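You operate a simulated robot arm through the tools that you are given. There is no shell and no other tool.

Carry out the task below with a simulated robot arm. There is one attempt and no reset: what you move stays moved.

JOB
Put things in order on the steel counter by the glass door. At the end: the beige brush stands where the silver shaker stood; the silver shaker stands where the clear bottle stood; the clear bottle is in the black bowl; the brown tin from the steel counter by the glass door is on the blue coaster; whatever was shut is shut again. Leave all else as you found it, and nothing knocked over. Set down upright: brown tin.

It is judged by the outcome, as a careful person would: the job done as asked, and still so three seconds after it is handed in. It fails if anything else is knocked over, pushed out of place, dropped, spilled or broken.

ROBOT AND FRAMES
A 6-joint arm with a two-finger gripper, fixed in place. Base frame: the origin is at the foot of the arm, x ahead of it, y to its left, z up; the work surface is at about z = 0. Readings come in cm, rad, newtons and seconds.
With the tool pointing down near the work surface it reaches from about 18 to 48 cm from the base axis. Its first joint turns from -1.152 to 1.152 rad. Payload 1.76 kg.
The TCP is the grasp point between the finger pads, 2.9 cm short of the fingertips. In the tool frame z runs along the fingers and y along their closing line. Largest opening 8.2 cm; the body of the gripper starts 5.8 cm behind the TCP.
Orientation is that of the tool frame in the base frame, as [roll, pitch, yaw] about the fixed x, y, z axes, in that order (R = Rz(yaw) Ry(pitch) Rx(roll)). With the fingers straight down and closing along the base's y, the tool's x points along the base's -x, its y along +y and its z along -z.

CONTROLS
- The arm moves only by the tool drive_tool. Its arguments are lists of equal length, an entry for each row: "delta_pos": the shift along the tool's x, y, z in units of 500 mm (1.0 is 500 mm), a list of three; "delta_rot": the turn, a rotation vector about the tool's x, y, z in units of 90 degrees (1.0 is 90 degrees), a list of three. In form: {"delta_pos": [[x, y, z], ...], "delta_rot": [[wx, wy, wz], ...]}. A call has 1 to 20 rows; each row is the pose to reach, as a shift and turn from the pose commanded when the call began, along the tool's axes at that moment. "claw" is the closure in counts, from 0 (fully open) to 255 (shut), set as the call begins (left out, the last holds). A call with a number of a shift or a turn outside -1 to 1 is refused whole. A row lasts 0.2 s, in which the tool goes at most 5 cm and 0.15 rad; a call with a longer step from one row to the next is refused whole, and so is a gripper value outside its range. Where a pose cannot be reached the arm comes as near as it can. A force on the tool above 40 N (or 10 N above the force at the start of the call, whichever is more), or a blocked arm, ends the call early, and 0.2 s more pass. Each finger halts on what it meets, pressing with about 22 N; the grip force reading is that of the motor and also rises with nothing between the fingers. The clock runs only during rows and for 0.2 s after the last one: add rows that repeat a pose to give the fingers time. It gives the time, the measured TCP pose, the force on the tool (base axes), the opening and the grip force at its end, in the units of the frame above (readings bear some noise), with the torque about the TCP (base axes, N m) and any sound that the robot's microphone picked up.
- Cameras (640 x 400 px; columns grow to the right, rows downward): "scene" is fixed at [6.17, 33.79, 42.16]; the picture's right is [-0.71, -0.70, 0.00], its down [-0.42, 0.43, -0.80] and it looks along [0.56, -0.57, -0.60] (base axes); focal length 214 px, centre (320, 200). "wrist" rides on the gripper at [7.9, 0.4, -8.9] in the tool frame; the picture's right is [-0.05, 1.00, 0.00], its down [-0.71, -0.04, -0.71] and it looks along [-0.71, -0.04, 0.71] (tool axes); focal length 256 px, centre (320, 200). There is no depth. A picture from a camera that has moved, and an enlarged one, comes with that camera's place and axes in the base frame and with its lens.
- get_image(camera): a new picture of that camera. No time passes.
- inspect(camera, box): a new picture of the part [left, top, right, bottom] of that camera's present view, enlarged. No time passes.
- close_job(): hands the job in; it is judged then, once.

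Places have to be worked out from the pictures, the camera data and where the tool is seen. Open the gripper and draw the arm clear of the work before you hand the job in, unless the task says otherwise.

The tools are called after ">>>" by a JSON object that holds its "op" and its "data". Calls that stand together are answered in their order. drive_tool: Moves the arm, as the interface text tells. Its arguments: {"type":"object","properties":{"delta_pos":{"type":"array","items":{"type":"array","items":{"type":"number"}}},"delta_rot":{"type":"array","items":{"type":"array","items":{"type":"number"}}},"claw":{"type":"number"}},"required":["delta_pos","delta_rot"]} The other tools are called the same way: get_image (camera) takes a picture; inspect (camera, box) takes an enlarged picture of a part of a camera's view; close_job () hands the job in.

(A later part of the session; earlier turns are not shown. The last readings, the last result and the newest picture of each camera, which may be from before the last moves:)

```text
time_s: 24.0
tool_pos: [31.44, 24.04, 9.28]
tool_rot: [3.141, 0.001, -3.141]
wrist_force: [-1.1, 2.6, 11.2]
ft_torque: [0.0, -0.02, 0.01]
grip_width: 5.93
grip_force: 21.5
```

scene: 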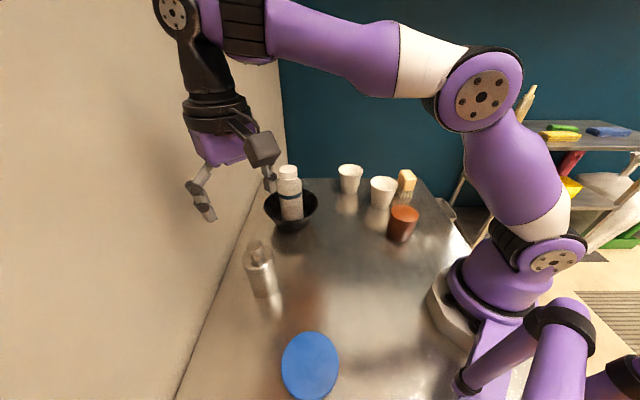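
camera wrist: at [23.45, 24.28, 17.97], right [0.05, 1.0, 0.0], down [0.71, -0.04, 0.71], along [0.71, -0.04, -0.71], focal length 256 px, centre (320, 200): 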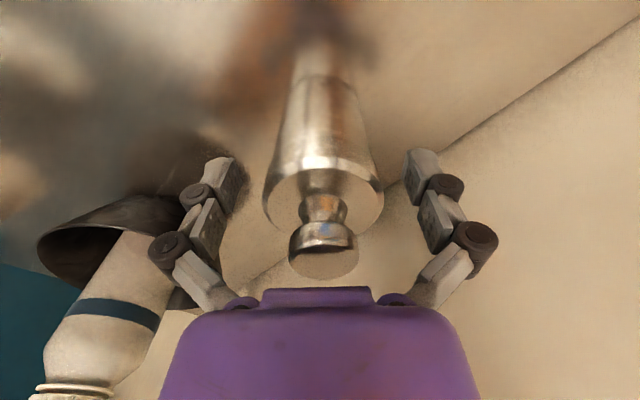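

Gripped at 5.93 cm. I lift gently and check.

>>> {"op": "drive_tool", "data": {"delta_pos": [[0, 0, -0.006], [0, 0, -0.015], [0, 0, -0.025], [0, 0, -0.03], [0, 0, -0.03]], "delta_rot": [[0, 0, 0], [0, 0, 0], [0, 0, 0], [0, 0, 0], [0, 0, 0]], "claw": 140}}

>>> {"op": "inspect", "data": {"camera": "scene", "box": [180, 180, 340, 310]}}

>>> {"op": "get_image", "data": {"camera": "wrist"}}

```text
time_s: 25.2
tool_pos: [31.48, 23.87, 10.54]
tool_rot: [-3.141, -0.001, -3.142]
wrist_force: [0.1, 0.5, -0.2]
ft_torque: [0.0, 0.01, 0.03]
grip_width: 5.93
grip_force: 22.2
heard: snap
```

```text
3.08 times, centred on (260, 245) of scene
camera zoom: at [6.17, 33.79, 42.16], right [-0.71, -0.7, 0.0], down [-0.42, 0.43, -0.8], along [0.56, -0.57, -0.6], focal length 660 px, centre (505, 62)
```

zoom: 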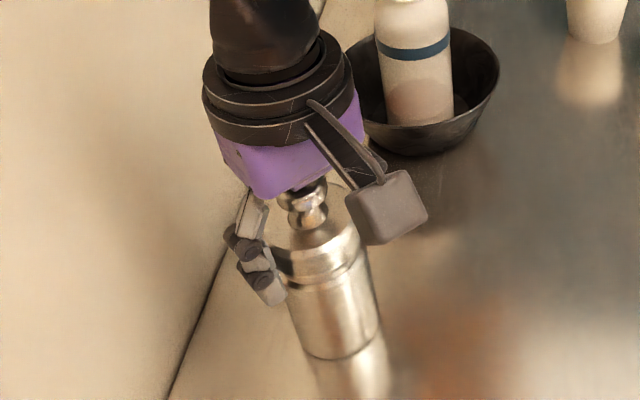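

```text
taken
camera wrist: at [23.5, 24.31, 19.54], right [0.05, 1.0, 0.0], down [0.71, -0.04, 0.71], along [0.71, -0.04, -0.71], focal length 256 px, centre (320, 200)
```

wrist: 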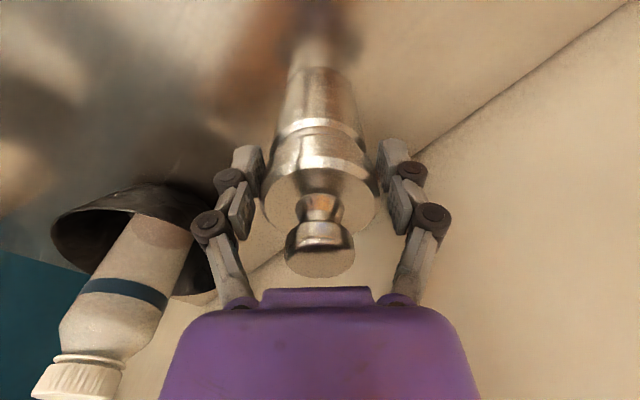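

A snap was heard: I have pulled the shaker's lid partly or fully off its body. I look closely before doing anything else.

>>> {"op": "inspect", "data": {"camera": "scene", "box": [230, 225, 300, 275]}}

>>> {"op": "inspect", "data": {"camera": "wrist", "box": [230, 40, 410, 290]}}

```text
8.00 times, centred on (265, 250) of scene
camera zoom: at [6.17, 33.79, 42.16], right [-0.71, -0.7, 0.0], down [-0.42, 0.43, -0.8], along [0.56, -0.57, -0.6], focal length 1716 px, centre (760, -200)
```

zoom: 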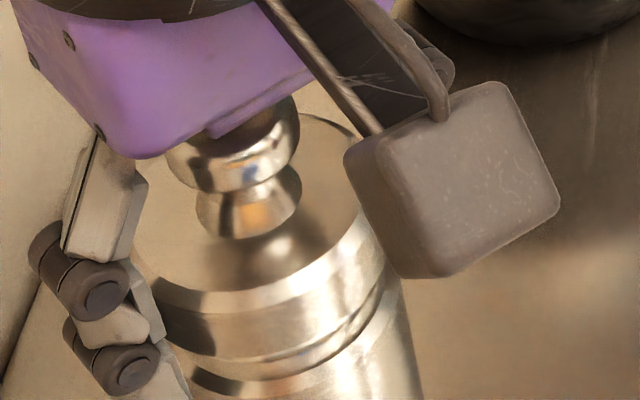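

```text
1.60 times, centred on (320, 165) of wrist
camera zoom: at [23.5, 24.31, 19.54], right [0.05, 1.0, 0.0], down [0.71, -0.04, 0.71], along [0.71, -0.04, -0.71], focal length 410 px, centre (320, 256)
```

zoom: 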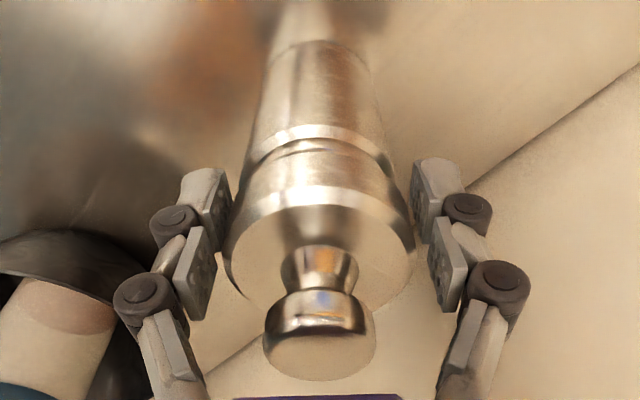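

I gripped only the wider snap-on lid: the body still stands at its spot and the lid is about 1.4 cm above its seat. I lower the lid straight back down along the same line and press it until it snaps shut.

>>> {"op": "drive_tool", "data": {"delta_pos": [[0, 0, 0.008], [0, 0, 0.016], [0, 0, 0.022], [0, 0, 0.026], [0, 0, 0.026]], "delta_rot": [[0, 0, 0], [0, 0, 0], [0, 0, 0], [0, 0, 0], [0, 0, 0]]}}

>>> {"op": "inspect", "data": {"camera": "scene", "box": [230, 225, 300, 300]}}

>>> {"op": "inspect", "data": {"camera": "wrist", "box": [230, 40, 410, 290]}}

```text
time_s: 26.4
tool_pos: [31.4, 23.79, 9.26]
tool_rot: [3.141, 0.0, -3.141]
wrist_force: [0.1, -1.0, 0.6]
ft_torque: [-0.01, -0.02, 0.04]
grip_width: 5.88
grip_force: 22.5
```

```text
5.33 times, centred on (265, 262) of scene
camera zoom: at [6.17, 33.79, 42.16], right [-0.71, -0.7, 0.0], down [-0.42, 0.43, -0.8], along [0.56, -0.57, -0.6], focal length 1144 px, centre (613, -133)
```

zoom: 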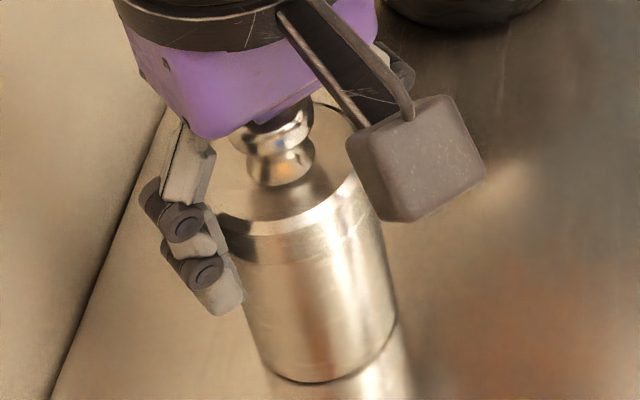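

```text
1.60 times, centred on (320, 165) of wrist
camera zoom: at [23.42, 24.31, 18.18], right [0.05, 1.0, 0.0], down [0.71, -0.04, 0.71], along [0.71, -0.04, -0.71], focal length 410 px, centre (320, 256)
```

zoom: 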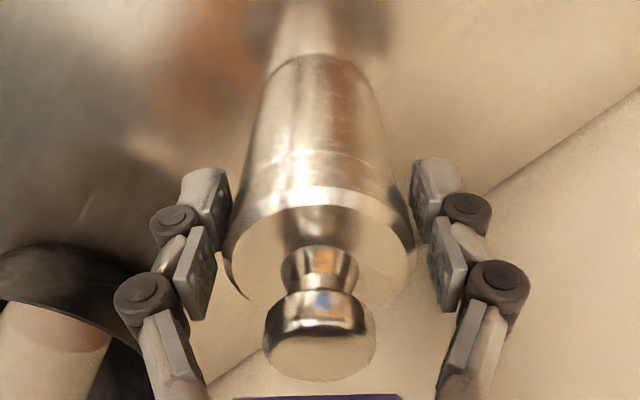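

The gap has nearly closed, with no contact force yet. I press down in 1 mm steps until it snaps.

>>> {"op": "drive_tool", "data": {"delta_pos": [[0, 0, 0.002], [0, 0, 0.004], [0, 0, 0.004]], "delta_rot": [[0, 0, 0], [0, 0, 0], [0, 0, 0]]}}

```text
time_s: 27.2
tool_pos: [31.43, 23.86, 9.12]
tool_rot: [-3.141, 0.001, 3.141]
wrist_force: [0.7, -0.9, 7.3]
ft_torque: [-0.11, -0.15, -0.01]
grip_width: 5.87
grip_force: 22.0
```

Contact at 7 N; I press further.

>>> {"op": "drive_tool", "data": {"delta_pos": [[0, 0, 0.002], [0, 0, 0.003], [0, 0, 0.003]], "delta_rot": [[0, 0, 0], [0, 0, 0], [0, 0, 0]]}}

```text
time_s: 28.0
tool_pos: [31.29, 23.78, 8.97]
tool_rot: [3.141, -0.001, -3.141]
wrist_force: [-6.4, -1.0, 16.7]
ft_torque: [0.01, -0.06, 0.0]
grip_width: 5.79
grip_force: 21.8
```

16.7 N without a snap yet. I keep pressing in small steps, well below the 40 N limit.

>>> {"op": "drive_tool", "data": {"delta_pos": [[0, 0, 0.002], [0, 0, 0.004], [0, 0, 0.004]], "delta_rot": [[0, 0, 0], [0, 0, 0], [0, 0, 0]]}}

>>> {"op": "inspect", "data": {"camera": "wrist", "box": [230, 40, 410, 290]}}

>>> {"op": "inspect", "data": {"camera": "scene", "box": [230, 225, 300, 300]}}

```text
time_s: 28.8
tool_pos: [31.36, 23.9, 8.7]
tool_rot: [-3.141, 0.0, 3.14]
wrist_force: [-3.9, 1.1, 10.6]
ft_torque: [0.06, -0.06, 0.01]
grip_width: 5.74
grip_force: 22.0
```

```text
1.60 times, centred on (320, 165) of wrist
camera zoom: at [23.38, 24.32, 17.62], right [0.05, 1.0, 0.0], down [0.71, -0.04, 0.71], along [0.71, -0.04, -0.71], focal length 410 px, centre (320, 256)
```

zoom: 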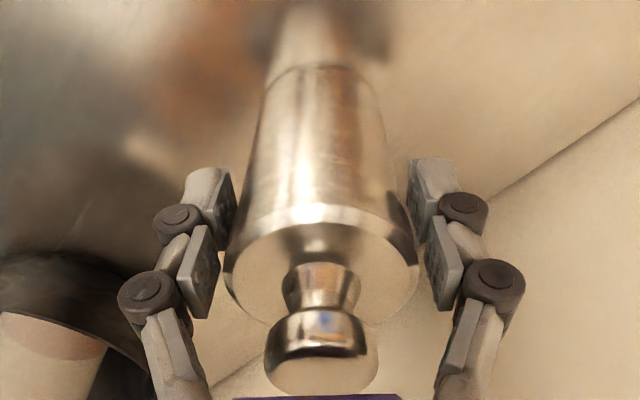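

```text
5.33 times, centred on (265, 262) of scene
camera zoom: at [6.17, 33.79, 42.16], right [-0.71, -0.7, 0.0], down [-0.42, 0.43, -0.8], along [0.56, -0.57, -0.6], focal length 1144 px, centre (613, -133)
```

zoom: 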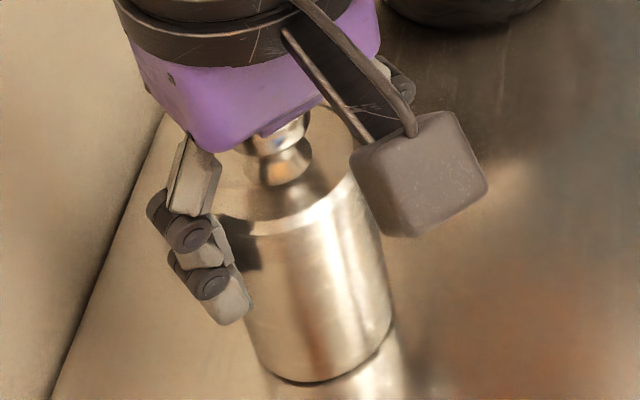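

The lid looks seated but no click was heard and the pads are sliding on it. I open the fingers a little and press the knob with the palm instead, in small steps.

>>> {"op": "drive_tool", "data": {"delta_pos": [[0, 0, 0], [0, 0, 0]], "delta_rot": [[0, 0, 0], [0, 0, 0]], "claw": 30}}

>>> {"op": "drive_tool", "data": {"delta_pos": [[0, 0, 0.004], [0, 0, 0.008], [0, 0, 0.008]], "delta_rot": [[0, 0, 0], [0, 0, 0], [0, 0, 0]]}}

>>> {"op": "inspect", "data": {"camera": "wrist", "box": [230, 40, 410, 310]}}

```text
time_s: 29.4
tool_pos: [31.23, 23.97, 8.79]
tool_rot: [3.141, 0.0, 3.141]
wrist_force: [0.2, 0.2, 0.4]
ft_torque: [0.0, 0.02, 0.02]
grip_width: 7.23
grip_force: 0.0
heard: snap
```

```text
time_s: 30.2
tool_pos: [31.25, 23.85, 8.22]
tool_rot: [3.141, -0.001, 3.14]
wrist_force: [0.8, -0.4, 0.0]
ft_torque: [-0.01, 0.0, 0.04]
grip_width: 7.26
grip_force: 0.0
```

```text
1.48 times, centred on (320, 175) of wrist
camera zoom: at [23.39, 24.31, 17.24], right [0.05, 1.0, 0.0], down [0.71, -0.04, 0.71], along [0.71, -0.04, -0.71], focal length 379 px, centre (320, 237)
```

zoom: 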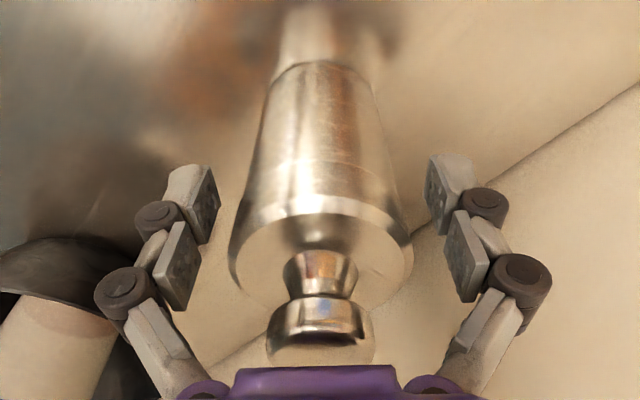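

A snap sounded as I released, so the lid has engaged. I press lightly with the palm to confirm it is fully home.

>>> {"op": "drive_tool", "data": {"delta_pos": [[0, 0, 0.003], [0, 0, 0.005], [0, 0, 0.005]], "delta_rot": [[0, 0, 0], [0, 0, 0], [0, 0, 0]]}}

```text
time_s: 31.0
tool_pos: [31.28, 23.82, 8.14]
tool_rot: [-3.141, 0.0, -3.141]
wrist_force: [-0.8, 0.3, -0.1]
ft_torque: [0.03, -0.02, -0.01]
grip_width: 7.25
grip_force: 0.1
```

No contact yet; a little lower.

>>> {"op": "drive_tool", "data": {"delta_pos": [[0, 0, 0.002], [0, 0, 0.004], [0, 0, 0.004]], "delta_rot": [[0, 0, 0], [0, 0, 0], [0, 0, 0]]}}

>>> {"op": "drive_tool", "data": {"delta_pos": [[0, 0, 0.002], [0, 0, 0.003], [0, 0, 0.003]], "delta_rot": [[0, 0, 0], [0, 0, 0], [0, 0, 0]]}}

```text
time_s: 31.8
tool_pos: [31.38, 23.86, 7.87]
tool_rot: [-3.141, 0.001, 3.141]
wrist_force: [0.1, 0.1, -0.5]
ft_torque: [-0.01, 0.01, -0.02]
grip_width: 7.22
grip_force: 0.1
```

```text
time_s: 32.6
tool_pos: [31.31, 23.85, 7.69]
tool_rot: [-3.14, 0.001, 3.141]
wrist_force: [-1.3, 0.0, 0.3]
ft_torque: [-0.01, 0.01, 0.01]
grip_width: 7.21
grip_force: 0.1
```

Palm still free at 13.5 cm; I continue with small steps until touching.

>>> {"op": "drive_tool", "data": {"delta_pos": [[0, 0, 0.002], [0, 0, 0.004], [0, 0, 0.004]], "delta_rot": [[0, 0, 0], [0, 0, 0], [0, 0, 0]]}}

>>> {"op": "drive_tool", "data": {"delta_pos": [[0, 0, 0.002], [0, 0, 0.004], [0, 0, 0.004]], "delta_rot": [[0, 0, 0], [0, 0, 0], [0, 0, 0]]}}

>>> {"op": "inspect", "data": {"camera": "scene", "box": [215, 215, 310, 300]}}

```text
time_s: 33.4
tool_pos: [31.36, 23.91, 7.55]
tool_rot: [3.141, 0.0, 3.14]
wrist_force: [0.2, 0.0, -0.9]
ft_torque: [-0.01, 0.04, 0.0]
grip_width: 7.19
grip_force: 0.1
```

```text
time_s: 34.2
tool_pos: [31.24, 23.92, 7.39]
tool_rot: [-3.141, -0.002, -3.141]
wrist_force: [-0.1, 0.5, 0.2]
ft_torque: [0.01, 0.0, 0.01]
grip_width: 7.22
grip_force: 0.1
```

```text
4.71 times, centred on (262, 258) of scene
camera zoom: at [6.17, 33.79, 42.16], right [-0.71, -0.7, 0.0], down [-0.42, 0.43, -0.8], along [0.56, -0.57, -0.6], focal length 1009 px, centre (591, -71)
```

zoom: 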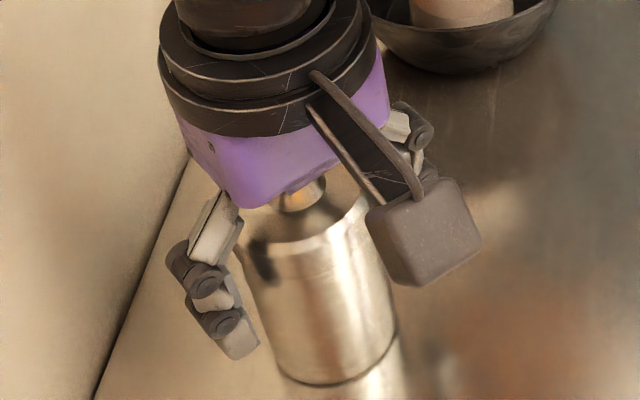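

Still no contact, so the knob is shorter than estimated. I continue 2 mm at a time.

>>> {"op": "drive_tool", "data": {"delta_pos": [[0, 0, 0.002], [0, 0, 0.004], [0, 0, 0.004]], "delta_rot": [[0, 0, 0], [0, 0, 0], [0, 0, 0]]}}

>>> {"op": "drive_tool", "data": {"delta_pos": [[0, 0, 0.002], [0, 0, 0.004], [0, 0, 0.004]], "delta_rot": [[0, 0, 0], [0, 0, 0], [0, 0, 0]]}}

```text
time_s: 35.0
tool_pos: [31.39, 23.79, 7.09]
tool_rot: [-3.141, 0.0, -3.141]
wrist_force: [0.6, 1.0, -0.3]
ft_torque: [0.01, 0.0, -0.03]
grip_width: 7.22
grip_force: 0.0
```

```text
time_s: 35.8
tool_pos: [31.29, 23.95, 6.88]
tool_rot: [-3.141, 0.0, 3.14]
wrist_force: [0.7, -0.7, -0.3]
ft_torque: [0.0, -0.03, 0.01]
grip_width: 7.26
grip_force: 0.0
```

I check the wrist view to see the palm-to-knob gap.

>>> {"op": "get_image", "data": {"camera": "wrist"}}

>>> {"op": "inspect", "data": {"camera": "wrist", "box": [220, 140, 420, 310]}}

```text
taken
camera wrist: at [23.43, 24.31, 15.79], right [0.05, 1.0, 0.0], down [0.71, -0.04, 0.71], along [0.71, -0.04, -0.71], focal length 256 px, centre (320, 200)
```

wrist: 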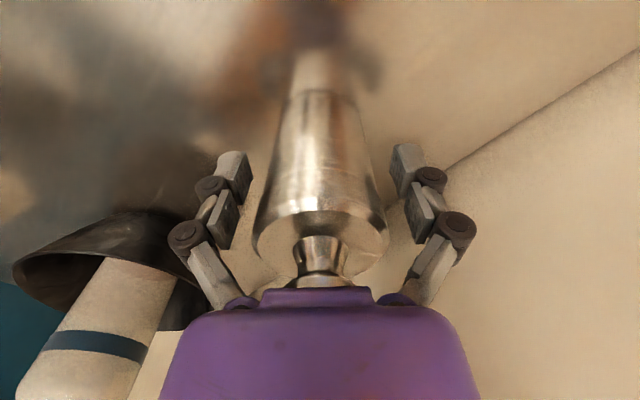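

```text
2.35 times, centred on (320, 225) of wrist
camera zoom: at [23.43, 24.31, 15.79], right [0.05, 1.0, 0.0], down [0.71, -0.04, 0.71], along [0.71, -0.04, -0.71], focal length 602 px, centre (320, 141)
```

zoom: 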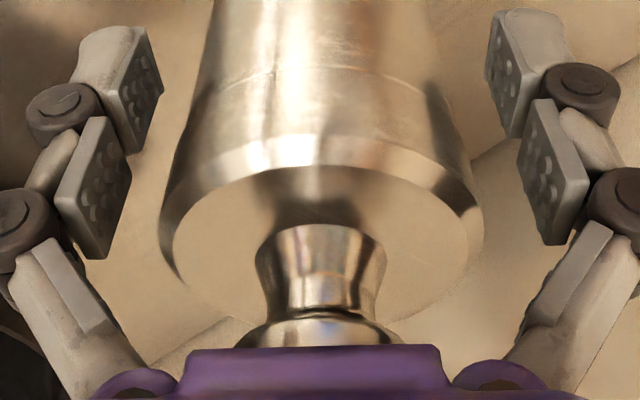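

The lid is visibly flush all round, and the second snap confirms it is shut again; I won't grip the lid again. I'll retreat upward, open fully, and turn to approach the body below the lid with the tool tilted 45°.

>>> {"op": "drive_tool", "data": {"delta_pos": [[0, 0, 0], [0, 0, -0.04], [0, 0, -0.09], [0, 0, -0.14], [0, 0, -0.19], [0, 0, -0.24], [0, 0, -0.28], [0, 0, -0.28], [0, 0, -0.28], [0, 0, -0.28], [0, 0, -0.28], [0, 0, -0.28], [0, 0, -0.28]], "delta_rot": [[0, 0, 0], [0, 0, 0], [0, 0, 0], [0, 0, 0], [0, 0, 0], [0, 0, 0], [0, 0, 0], [0, 0, -0.083], [0, 0, -0.166], [0, 0, -0.249], [0, 0, -0.332], [0, 0, -0.414], [0, 0, -0.414]], "claw": 0}}

>>> {"op": "get_image", "data": {"camera": "wrist"}}

>>> {"op": "inspect", "data": {"camera": "scene", "box": [215, 215, 325, 305]}}

```text
time_s: 38.6
tool_pos: [31.36, 23.83, 20.94]
tool_rot: [-3.141, 0.001, -2.489]
wrist_force: [-0.3, 0.5, 0.4]
ft_torque: [0.02, -0.01, -0.02]
grip_width: 8.18
grip_force: 0.1
```

```text
taken
camera wrist: at [24.8, 19.43, 29.82], right [-0.56, 0.83, 0.0], down [0.58, 0.4, 0.71], along [0.58, 0.4, -0.71], focal length 256 px, centre (320, 200)
```

wrist: 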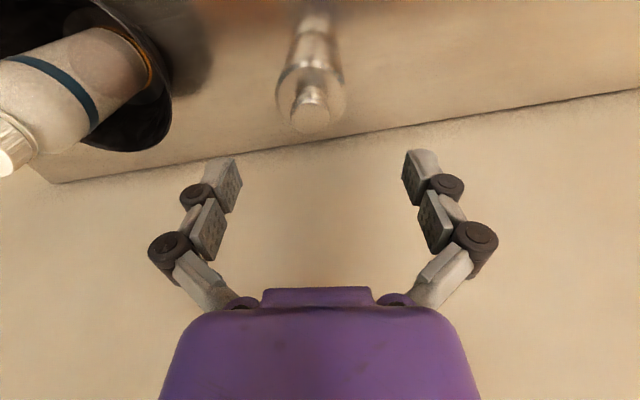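

```text
4.44 times, centred on (270, 260) of scene
camera zoom: at [6.17, 33.79, 42.16], right [-0.71, -0.7, 0.0], down [-0.42, 0.43, -0.8], along [0.56, -0.57, -0.6], focal length 953 px, centre (542, -67)
```

zoom: 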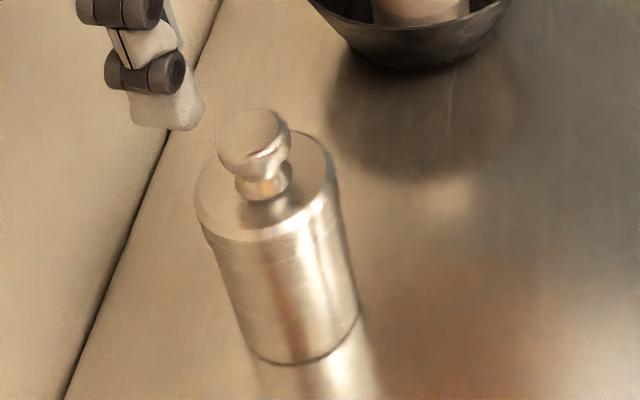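

The shaker stands in place with its lid on. I take the same zoom as at the start to compare the lid height exactly.

>>> {"op": "inspect", "data": {"camera": "scene", "box": [200, 225, 360, 325]}}

>>> {"op": "inspect", "data": {"camera": "wrist", "box": [250, 10, 370, 140]}}

```text
4.00 times, centred on (280, 275) of scene
camera zoom: at [6.17, 33.79, 42.16], right [-0.71, -0.7, 0.0], down [-0.42, 0.43, -0.8], along [0.56, -0.57, -0.6], focal length 858 px, centre (480, -100)
```

zoom: 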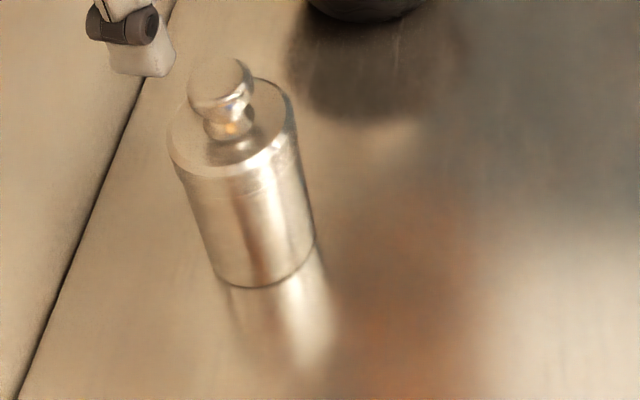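

```text
3.08 times, centred on (310, 75) of wrist
camera zoom: at [24.8, 19.43, 29.82], right [-0.56, 0.83, 0.0], down [0.58, 0.4, 0.71], along [0.58, 0.4, -0.71], focal length 788 px, centre (351, 585)
```

zoom: 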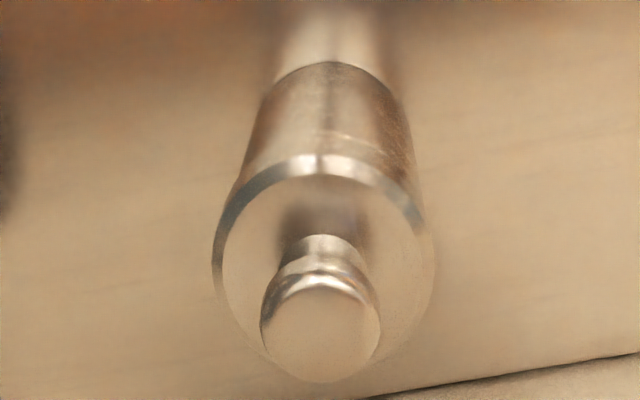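

Compared with the start, the knob top looks about 1 mm higher and a faint seam shows, so I want to be sure the lid is home. Better ellipse fits put the shaker axis at about (32.2, 23.9), so I close the fingers and press the knob straight down from above with the fingertips.

>>> {"op": "drive_tool", "data": {"delta_pos": [[-0.007, -0.005, 0.0], [-0.014, -0.01, 0.0], [-0.014, -0.01, 0.03], [-0.014, -0.01, 0.06], [-0.014, -0.01, 0.06]], "delta_rot": [[0, 0, 0], [0, 0, 0], [0, 0, 0], [0, 0, 0], [0, 0, 0]], "claw": 255}}

>>> {"op": "get_image", "data": {"camera": "wrist"}}

>>> {"op": "inspect", "data": {"camera": "scene", "box": [200, 195, 340, 315]}}

```text
time_s: 39.8
tool_pos: [32.16, 23.81, 18.03]
tool_rot: [-3.14, 0.0, -2.49]
wrist_force: [-0.2, 0.7, -0.2]
ft_torque: [0.03, 0.01, -0.02]
grip_width: 0.0
grip_force: 21.8
```

```text
taken
camera wrist: at [25.65, 19.41, 26.88], right [-0.56, 0.83, 0.0], down [0.58, 0.4, 0.71], along [0.58, 0.4, -0.71], focal length 256 px, centre (320, 200)
```

wrist: 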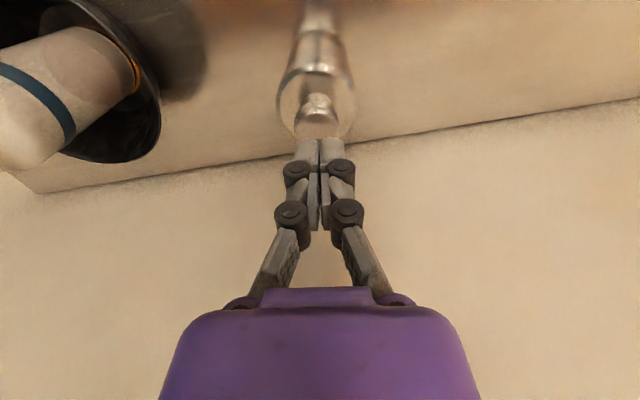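

```text
3.33 times, centred on (270, 255) of scene
camera zoom: at [6.17, 33.79, 42.16], right [-0.71, -0.7, 0.0], down [-0.42, 0.43, -0.8], along [0.56, -0.57, -0.6], focal length 715 px, centre (487, 17)
```

zoom: 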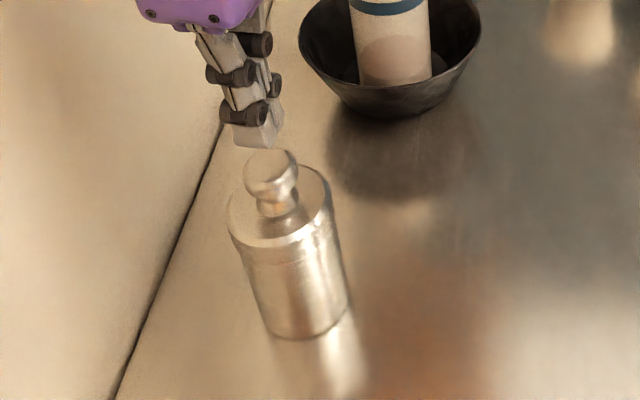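

The closed fingertips are aligned above the knob. I lower to just above it, then press gently.

>>> {"op": "drive_tool", "data": {"delta_pos": [[0, 0, 0.015], [0, 0, 0.03], [0, 0, 0.036], [0, 0, 0.036]], "delta_rot": [[0, 0, 0], [0, 0, 0], [0, 0, 0], [0, 0, 0]]}}

>>> {"op": "drive_tool", "data": {"delta_pos": [[0, 0, 0.003], [0, 0, 0.006], [0, 0, 0.006]], "delta_rot": [[0, 0, 0], [0, 0, 0], [0, 0, 0]]}}

```text
time_s: 40.8
tool_pos: [32.22, 23.91, 16.19]
tool_rot: [-3.141, 0.0, -2.491]
wrist_force: [0.5, -0.6, -0.2]
ft_torque: [-0.01, -0.01, 0.01]
grip_width: 0.0
grip_force: 22.1
```

```text
time_s: 41.6
tool_pos: [32.15, 23.84, 15.87]
tool_rot: [-3.141, 0.0, -2.489]
wrist_force: [0.4, 0.3, -0.1]
ft_torque: [0.0, 0.02, 0.0]
grip_width: 0.0
grip_force: 21.6
```

No contact yet at fingertip height ≈13.0 cm; I continue in small steps.

>>> {"op": "drive_tool", "data": {"delta_pos": [[0, 0, 0.002], [0, 0, 0.004], [0, 0, 0.004]], "delta_rot": [[0, 0, 0], [0, 0, 0], [0, 0, 0]]}}

>>> {"op": "drive_tool", "data": {"delta_pos": [[0, 0, 0.002], [0, 0, 0.003], [0, 0, 0.003]], "delta_rot": [[0, 0, 0], [0, 0, 0], [0, 0, 0]]}}

```text
time_s: 42.4
tool_pos: [32.27, 23.83, 15.59]
tool_rot: [-3.14, 0.0, -2.492]
wrist_force: [-0.7, -0.3, 0.8]
ft_torque: [-0.01, -0.01, -0.02]
grip_width: 0.0
grip_force: 21.9
```

```text
time_s: 43.2
tool_pos: [32.19, 23.83, 15.51]
tool_rot: [-3.141, -0.001, -2.491]
wrist_force: [-0.5, -0.1, -0.9]
ft_torque: [0.01, -0.01, -0.01]
grip_width: 0.01
grip_force: 22.0
```

>>> {"op": "inspect", "data": {"camera": "scene", "box": [220, 215, 310, 300]}}

>>> {"op": "inspect", "data": {"camera": "wrist", "box": [240, 40, 400, 200]}}

```text
4.71 times, centred on (265, 258) of scene
camera zoom: at [6.17, 33.79, 42.16], right [-0.71, -0.7, 0.0], down [-0.42, 0.43, -0.8], along [0.56, -0.57, -0.6], focal length 1009 px, centre (579, -71)
```

zoom: 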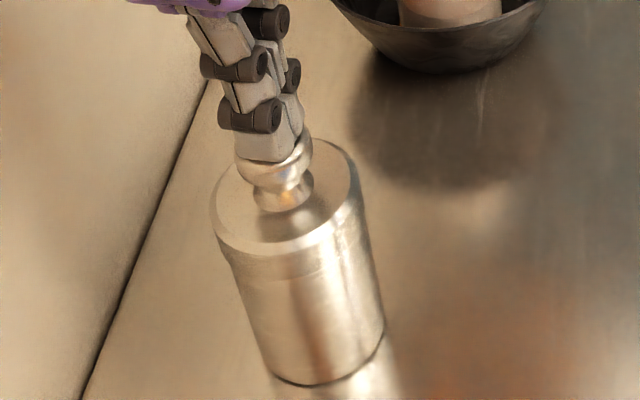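

```text
2.50 times, centred on (320, 120) of wrist
camera zoom: at [25.66, 19.4, 24.41], right [-0.56, 0.83, 0.0], down [0.58, 0.4, 0.71], along [0.58, 0.4, -0.71], focal length 640 px, centre (320, 400)
```

zoom: 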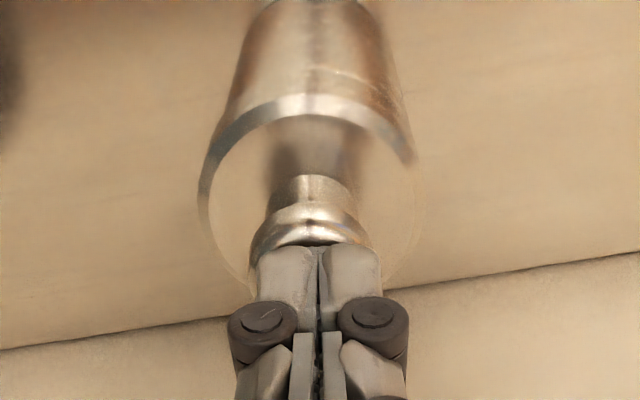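

The fingertips are nearly touching the knob. I continue 1.5 mm steps.

>>> {"op": "drive_tool", "data": {"delta_pos": [[0, 0, 0.002], [0, 0, 0.003], [0, 0, 0.003]], "delta_rot": [[0, 0, 0], [0, 0, 0], [0, 0, 0]]}}

>>> {"op": "drive_tool", "data": {"delta_pos": [[0, 0, 0.002], [0, 0, 0.003], [0, 0, 0.003]], "delta_rot": [[0, 0, 0], [0, 0, 0], [0, 0, 0]]}}

```text
time_s: 44.0
tool_pos: [32.32, 23.87, 15.36]
tool_rot: [-3.141, 0.002, -2.492]
wrist_force: [-1.3, -0.9, 10.7]
ft_torque: [-0.01, 0.04, -0.02]
grip_width: 0.63
grip_force: 21.8
```

```text
time_s: 44.8
tool_pos: [32.26, 23.86, 15.4]
tool_rot: [-3.141, 0.003, -2.491]
wrist_force: [-5.0, -3.4, 36.7]
ft_torque: [-0.15, 0.18, 0.0]
grip_width: 0.59
grip_force: 22.2
```

Pressing at 37 N on the knob (top at z≈12.5) moved nothing and made no click, so the lid is fully shut. I back off upward and reopen the fingers.

>>> {"op": "drive_tool", "data": {"delta_pos": [[0, 0, -0.01], [0, 0, -0.05], [0, 0, -0.1], [0, 0, -0.12], [0, 0, -0.12]], "delta_rot": [[0, 0, 0], [0, 0, 0], [0, 0, 0], [0, 0, 0], [0, 0, 0]]}}

>>> {"op": "inspect", "data": {"camera": "scene", "box": [200, 225, 360, 325]}}

```text
time_s: 46.0
tool_pos: [32.29, 23.91, 21.06]
tool_rot: [-3.14, 0.001, -2.492]
wrist_force: [0.3, -0.7, -0.2]
ft_torque: [-0.01, 0.02, 0.0]
grip_width: 0.02
grip_force: 21.9
```

```text
4.00 times, centred on (280, 275) of scene
camera zoom: at [6.17, 33.79, 42.16], right [-0.71, -0.7, 0.0], down [-0.42, 0.43, -0.8], along [0.56, -0.57, -0.6], focal length 858 px, centre (480, -100)
```

zoom: 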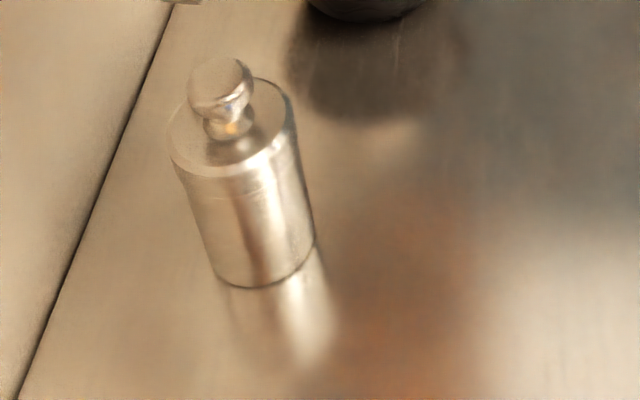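

The shaker is unchanged and closed. Now I open the fingers, back off radially 8 cm and tilt the tool 45° (fingers pointing forward and down) for a low grip on the body.

>>> {"op": "drive_tool", "data": {"delta_pos": [[0.03, 0, 0], [0.06, 0, 0], [0.09, 0, 0], [0.12, 0, 0], [0.145, 0, 0], [0.156, 0, 0], [0.156, 0, 0]], "delta_rot": [[0, -0.0834, 0], [0, -0.1667, 0], [0, -0.25, 0], [0, -0.3333, 0], [0, -0.4167, 0], [0, -0.5, 0], [0, -0.5, 0]], "claw": 0}}

>>> {"op": "get_image", "data": {"camera": "wrist"}}

>>> {"op": "get_image", "data": {"camera": "scene"}}

```text
time_s: 47.6
tool_pos: [25.98, 19.24, 21.21]
tool_rot: [3.141, 0.788, -2.493]
wrist_force: [0.7, 0.1, -0.4]
ft_torque: [-0.01, 0.02, 0.0]
grip_width: 8.19
grip_force: 0.0
```

```text
taken
camera wrist: at [16.24, 12.37, 21.84], right [-0.57, 0.82, 0.04], down [0.02, -0.03, 1.0], along [0.82, 0.58, 0.0], focal length 256 px, centre (320, 200)
```

wrist: 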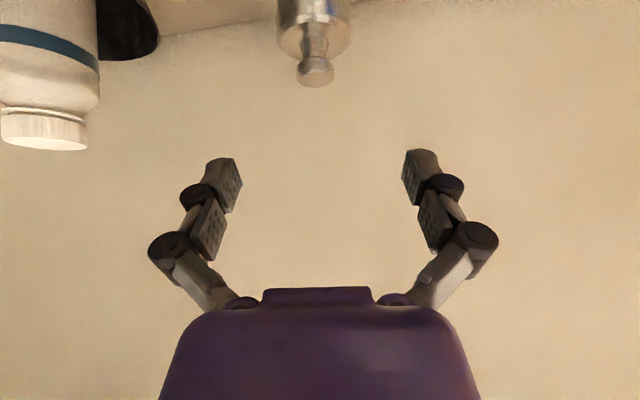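

```text
taken
```

scene: 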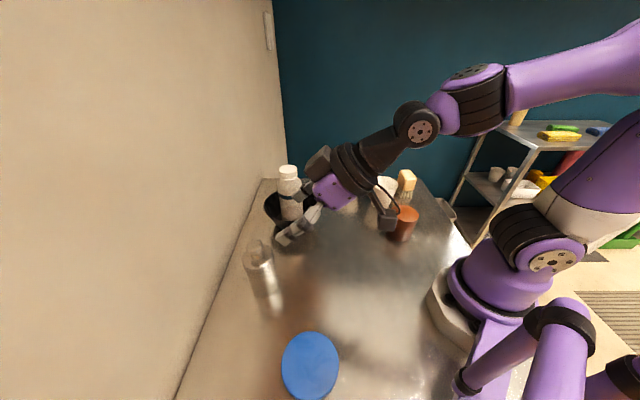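

The tilt is 45° as intended, and the shaker is about 0.3 cm left of the tool axis. I lower vertically behind the shaker to the pre-grasp point with a small sideways correction.

>>> {"op": "drive_tool", "data": {"delta_pos": [[0.03, -0.002, 0.03], [0.06, -0.004, 0.06], [0.095, -0.006, 0.095], [0.125, -0.006, 0.125], [0.125, -0.006, 0.125]], "delta_rot": [[0, 0, 0], [0, 0, 0], [0, 0, 0], [0, 0, 0], [0, 0, 0]]}}

>>> {"op": "get_image", "data": {"camera": "wrist"}}

>>> {"op": "inspect", "data": {"camera": "scene", "box": [200, 170, 440, 320]}}

```text
time_s: 48.8
tool_pos: [26.15, 18.87, 12.41]
tool_rot: [-3.141, 0.786, -2.491]
wrist_force: [0.7, 0.1, -0.6]
ft_torque: [0.0, 0.0, -0.02]
grip_width: 8.19
grip_force: 0.0
```

```text
taken
camera wrist: at [16.33, 12.09, 13.06], right [-0.57, 0.82, 0.04], down [0.02, -0.03, 1.0], along [0.82, 0.58, 0.0], focal length 256 px, centre (320, 200)
```

wrist: 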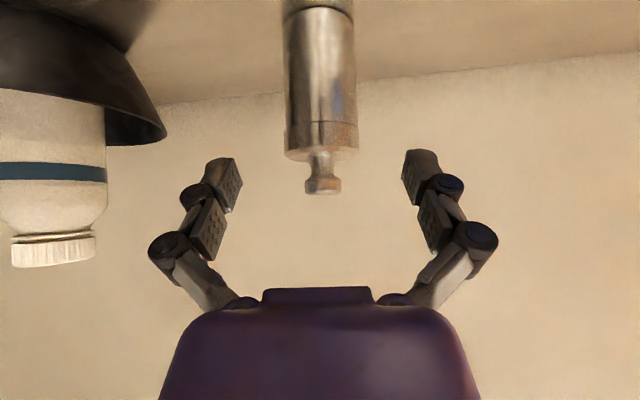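

```text
2.67 times, centred on (320, 245) of scene
camera zoom: at [6.17, 33.79, 42.16], right [-0.71, -0.7, 0.0], down [-0.42, 0.43, -0.8], along [0.56, -0.57, -0.6], focal length 572 px, centre (320, 80)
```

zoom: 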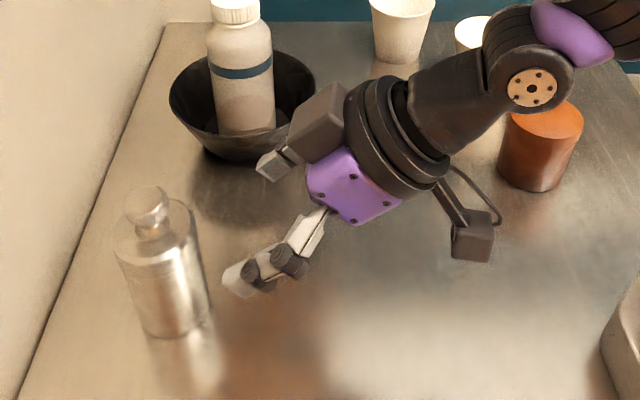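

Body and lid are centred on the tool axis; the lid seam is at z≈7.9. I advance 10 cm along the tool axis so the pads straddle the body around z≈4.6.

>>> {"op": "drive_tool", "data": {"delta_pos": [[0, 0, 0.05], [0, 0, 0.1], [0, 0, 0.14], [0, 0, 0.17], [0, 0, 0.17]], "delta_rot": [[0, 0, 0], [0, 0, 0], [0, 0, 0], [0, 0, 0], [0, 0, 0]]}}

>>> {"op": "get_image", "data": {"camera": "wrist"}}

>>> {"op": "inspect", "data": {"camera": "scene", "box": [200, 200, 360, 310]}}

```text
time_s: 50.0
tool_pos: [30.85, 22.67, 6.37]
tool_rot: [3.14, 0.786, -2.491]
wrist_force: [0.9, -0.3, -0.8]
ft_torque: [0.0, 0.05, 0.0]
grip_width: 8.2
grip_force: 0.0
```

```text
taken
camera wrist: at [21.18, 15.77, 7.04], right [-0.57, 0.82, 0.04], down [0.02, -0.03, 1.0], along [0.82, 0.58, 0.0], focal length 256 px, centre (320, 200)
```

wrist: 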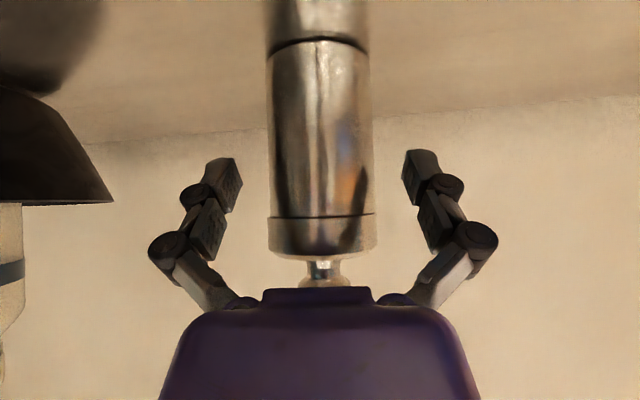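

```text
3.64 times, centred on (280, 255) of scene
camera zoom: at [6.17, 33.79, 42.16], right [-0.71, -0.7, 0.0], down [-0.42, 0.43, -0.8], along [0.56, -0.57, -0.6], focal length 780 px, centre (466, 0)
```

zoom: 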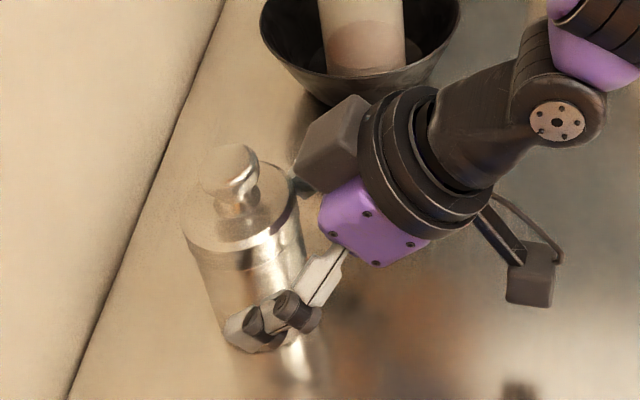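

Aligned and straddling; the pads still need about 1 cm more depth. I advance 1.1 cm, keeping the bracket box clear of the knob.

>>> {"op": "drive_tool", "data": {"delta_pos": [[0, 0, 0.01], [0, 0, 0.022], [0, 0, 0.022]], "delta_rot": [[0, 0, 0], [0, 0, 0], [0, 0, 0]]}}

>>> {"op": "get_image", "data": {"camera": "wrist"}}

>>> {"op": "inspect", "data": {"camera": "scene", "box": [220, 210, 320, 300]}}

```text
time_s: 50.8
tool_pos: [31.56, 23.05, 5.63]
tool_rot: [3.141, 0.785, -2.492]
wrist_force: [0.4, 0.7, -0.5]
ft_torque: [0.03, 0.0, -0.02]
grip_width: 8.21
grip_force: 0.0
```

```text
taken
camera wrist: at [21.82, 16.23, 6.21], right [-0.57, 0.82, 0.04], down [0.02, -0.03, 1.0], along [0.82, 0.58, 0.0], focal length 256 px, centre (320, 200)
```

wrist: 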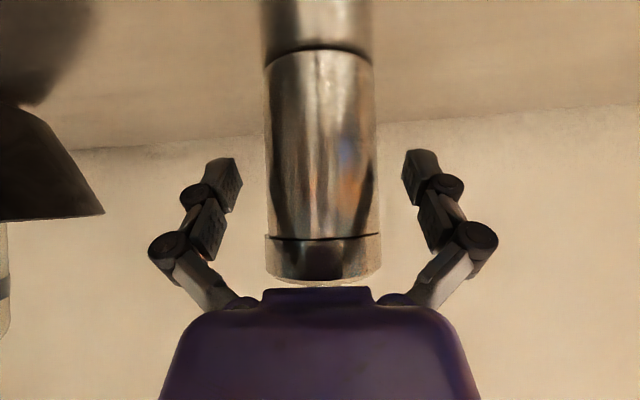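

```text
4.44 times, centred on (270, 255) of scene
camera zoom: at [6.17, 33.79, 42.16], right [-0.71, -0.7, 0.0], down [-0.42, 0.43, -0.8], along [0.56, -0.57, -0.6], focal length 953 px, centre (542, -44)
```

zoom: 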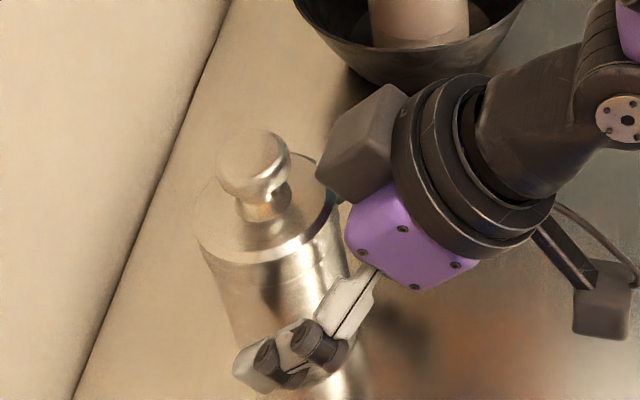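

The pads are alongside the lower body, everything clear. I close in stages on the body.

>>> {"op": "drive_tool", "data": {"delta_pos": [[0, 0, 0], [0, 0, 0]], "delta_rot": [[0, 0, 0], [0, 0, 0]], "claw": 60}}

>>> {"op": "drive_tool", "data": {"delta_pos": [[0, 0, 0], [0, 0, 0], [0, 0, 0]], "delta_rot": [[0, 0, 0], [0, 0, 0], [0, 0, 0]], "claw": 120}}

>>> {"op": "get_image", "data": {"camera": "wrist"}}

>>> {"op": "inspect", "data": {"camera": "scene", "box": [220, 210, 320, 300]}}

```text
time_s: 51.4
tool_pos: [31.64, 22.98, 5.69]
tool_rot: [-3.141, 0.786, -2.491]
wrist_force: [-0.5, 0.7, -1.4]
ft_torque: [0.0, -0.02, 0.0]
grip_width: 6.28
grip_force: 0.1
```

```text
time_s: 52.2
tool_pos: [31.54, 23.15, 5.68]
tool_rot: [-3.141, 0.788, -2.493]
wrist_force: [-1.1, 0.6, 5.5]
ft_torque: [0.08, 0.04, 0.03]
grip_width: 5.46
grip_force: 22.0
```

```text
taken
camera wrist: at [21.82, 16.24, 6.23], right [-0.57, 0.82, 0.04], down [0.02, -0.03, 1.0], along [0.82, 0.58, 0.0], focal length 256 px, centre (320, 200)
```

wrist: 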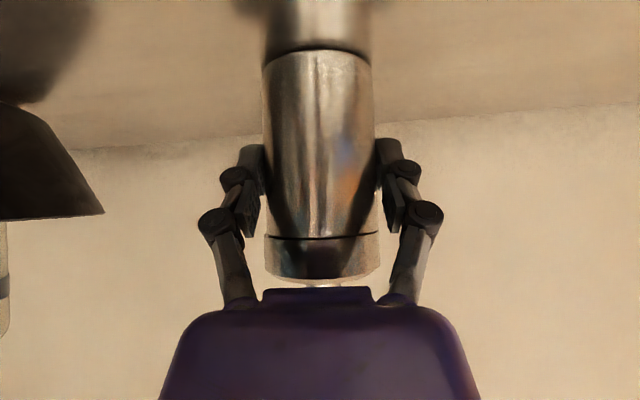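

```text
4.44 times, centred on (270, 255) of scene
camera zoom: at [6.17, 33.79, 42.16], right [-0.71, -0.7, 0.0], down [-0.42, 0.43, -0.8], along [0.56, -0.57, -0.6], focal length 953 px, centre (542, -44)
```

zoom: 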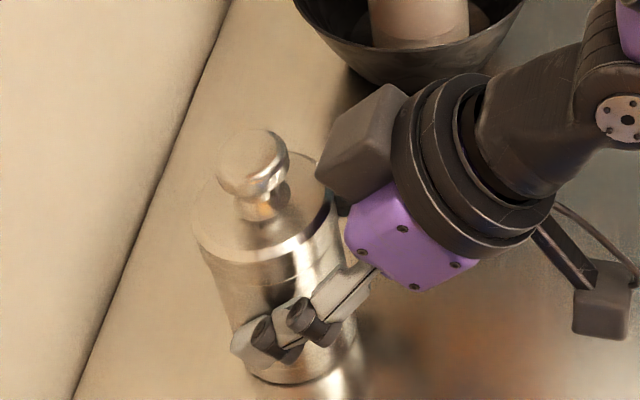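

The body is gripped at 5.46 cm (narrower than the lid, as intended). I lift slowly 1.5 cm vertically and listen for any snap.

>>> {"op": "drive_tool", "data": {"delta_pos": [[-0.004, 0, -0.004], [-0.01, 0, -0.01], [-0.016, 0, -0.016], [-0.021, 0, -0.021], [-0.021, 0, -0.021]], "delta_rot": [[0, 0, 0], [0, 0, 0], [0, 0, 0], [0, 0, 0], [0, 0, 0]], "claw": 150}}

>>> {"op": "get_image", "data": {"camera": "wrist"}}

>>> {"op": "inspect", "data": {"camera": "scene", "box": [220, 210, 320, 300]}}

```text
time_s: 53.4
tool_pos: [31.67, 23.03, 6.97]
tool_rot: [-3.141, 0.787, -2.491]
wrist_force: [-0.2, -1.0, -1.8]
ft_torque: [0.0, 0.04, -0.01]
grip_width: 5.48
grip_force: 21.9
```

```text
taken
camera wrist: at [21.8, 16.18, 7.7], right [-0.57, 0.82, 0.04], down [0.02, -0.03, 1.0], along [0.82, 0.58, 0.0], focal length 256 px, centre (320, 200)
```

wrist: 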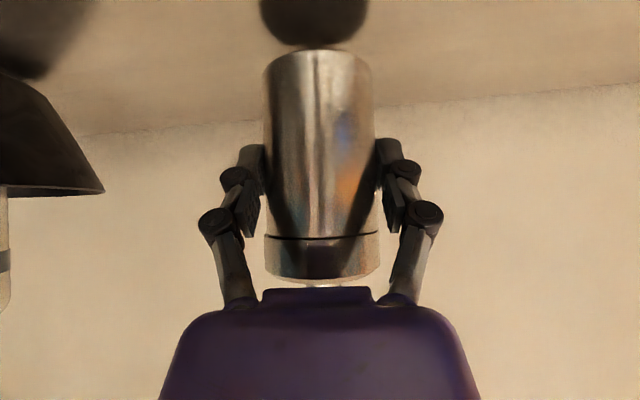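

```text
4.44 times, centred on (270, 255) of scene
camera zoom: at [6.17, 33.79, 42.16], right [-0.71, -0.7, 0.0], down [-0.42, 0.43, -0.8], along [0.56, -0.57, -0.6], focal length 953 px, centre (542, -44)
```

zoom: 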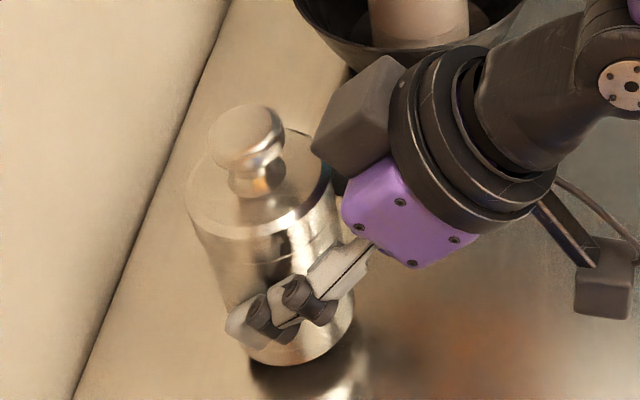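

The whole shaker lifts together (shadow beneath it), no snap, about 2 N. I raise it to clear the bowl rim.

>>> {"op": "drive_tool", "data": {"delta_pos": [[-0.015, 0, -0.015], [-0.035, 0, -0.035], [-0.06, 0, -0.06], [-0.08, 0, -0.08], [-0.095, 0, -0.095], [-0.095, 0, -0.095]], "delta_rot": [[0, 0, 0], [0, 0, 0], [0, 0, 0], [0, 0, 0], [0, 0, 0], [0, 0, 0]]}}

>>> {"op": "inspect", "data": {"camera": "scene", "box": [220, 170, 340, 290]}}

```text
time_s: 54.8
tool_pos: [31.38, 23.07, 13.7]
tool_rot: [-3.141, 0.787, -2.493]
wrist_force: [0.5, 0.5, -1.0]
ft_torque: [-0.01, 0.01, -0.02]
grip_width: 5.47
grip_force: 21.9
```

```text
3.33 times, centred on (280, 230) of scene
camera zoom: at [6.17, 33.79, 42.16], right [-0.71, -0.7, 0.0], down [-0.42, 0.43, -0.8], along [0.56, -0.57, -0.6], focal length 715 px, centre (453, 100)
```

zoom: 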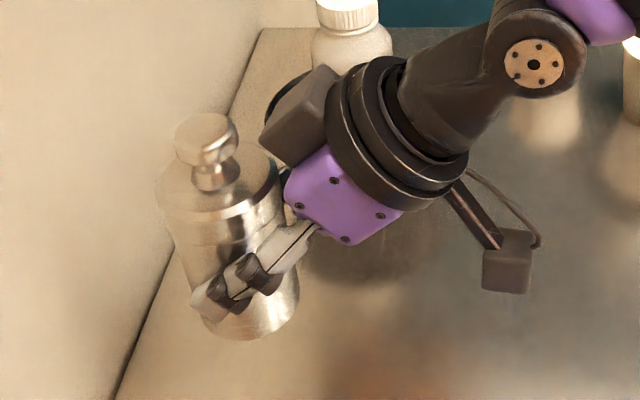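

The shaker is held steady with base at about z=8. I carry it in an inward-bowed path to above the bottle's old spot, turning the tool to stay radial.

>>> {"op": "drive_tool", "data": {"delta_pos": [[0.0139, -0.0126, -0.0139], [0.0273, -0.0259, -0.0273], [0.0407, -0.0391, -0.0407], [0.0564, -0.0568, -0.0564], [0.0721, -0.0744, -0.0721], [0.0881, -0.0952, -0.0881], [0.104, -0.116, -0.104], [0.1185, -0.1384, -0.1185], [0.133, -0.1607, -0.133], [0.1473, -0.1867, -0.1473], [0.1615, -0.2127, -0.1615], [0.1731, -0.2382, -0.1731], [0.1846, -0.2636, -0.1846], [0.1948, -0.2906, -0.1948], [0.2049, -0.3175, -0.2049], [0.213, -0.3433, -0.213], [0.221, -0.369, -0.221], [0.2266, -0.3906, -0.2266], [0.2321, -0.4121, -0.2321], [0.2371, -0.4343, -0.2371]], "delta_rot": [[0.0142, 0, 0.0142], [0.0284, 0, 0.0284], [0.0426, 0, 0.0426], [0.0603, 0, 0.0603], [0.078, 0, 0.078], [0.0975, 0, 0.0975], [0.1171, 0, 0.1171], [0.1366, 0, 0.1366], [0.1561, 0, 0.1561], [0.1774, 0, 0.1774], [0.1986, 0, 0.1986], [0.2181, 0, 0.2181], [0.2377, 0, 0.2377], [0.2572, 0, 0.2572], [0.2767, 0, 0.2767], [0.2944, 0, 0.2944], [0.3121, 0, 0.3121], [0.3263, 0, 0.3263], [0.3405, 0, 0.3405], [0.3547, 0, 0.3547]]}}

>>> {"op": "get_image", "data": {"camera": "wrist"}}

>>> {"op": "get_image", "data": {"camera": "scene"}}

>>> {"op": "inspect", "data": {"camera": "scene", "box": [270, 120, 430, 250]}}

```text
time_s: 59.0
tool_pos: [31.36, -4.45, 13.84]
tool_rot: [3.14, 0.783, 3.004]
wrist_force: [0.1, 0.9, -1.8]
ft_torque: [0.01, 0.03, -0.02]
grip_width: 5.44
grip_force: 21.9
out of reach, approached as far as the arm can: row 10, 11, 12, 13, 14, 15, 16, 17, 18
```

```text
taken
camera wrist: at [19.56, -2.27, 14.49], right [0.17, 0.98, 0.04], down [0.0, -0.04, 1.0], along [0.98, -0.17, 0.0], focal length 256 px, centre (320, 200)
```

wrist: 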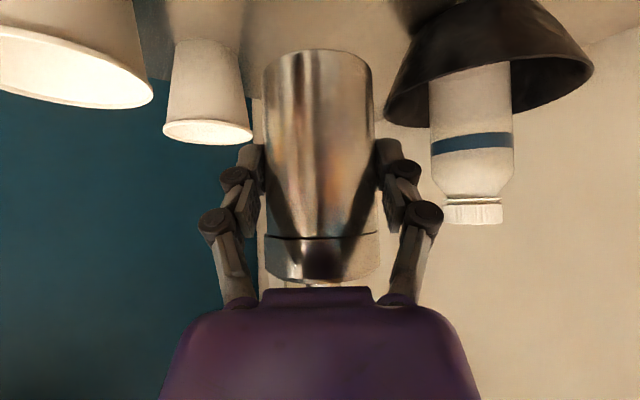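

```text
taken
```

scene: 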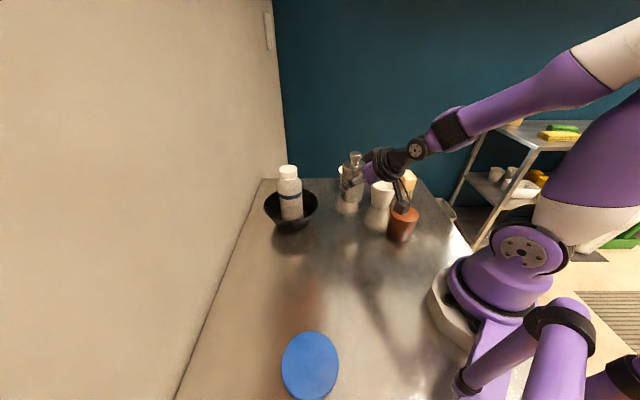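

```text
3.08 times, centred on (350, 185) of scene
camera zoom: at [6.17, 33.79, 42.16], right [-0.71, -0.7, 0.0], down [-0.42, 0.43, -0.8], along [0.56, -0.57, -0.6], focal length 660 px, centre (228, 246)
```

zoom: 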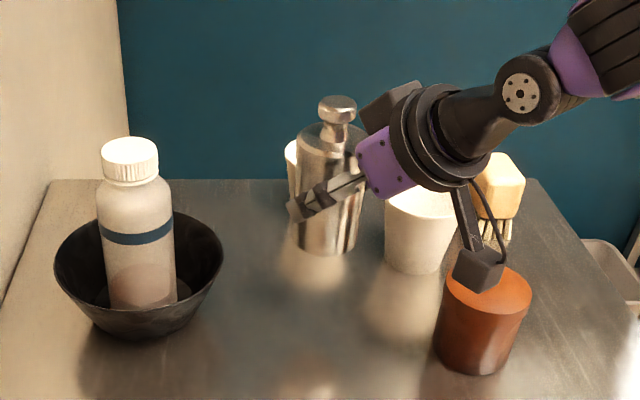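

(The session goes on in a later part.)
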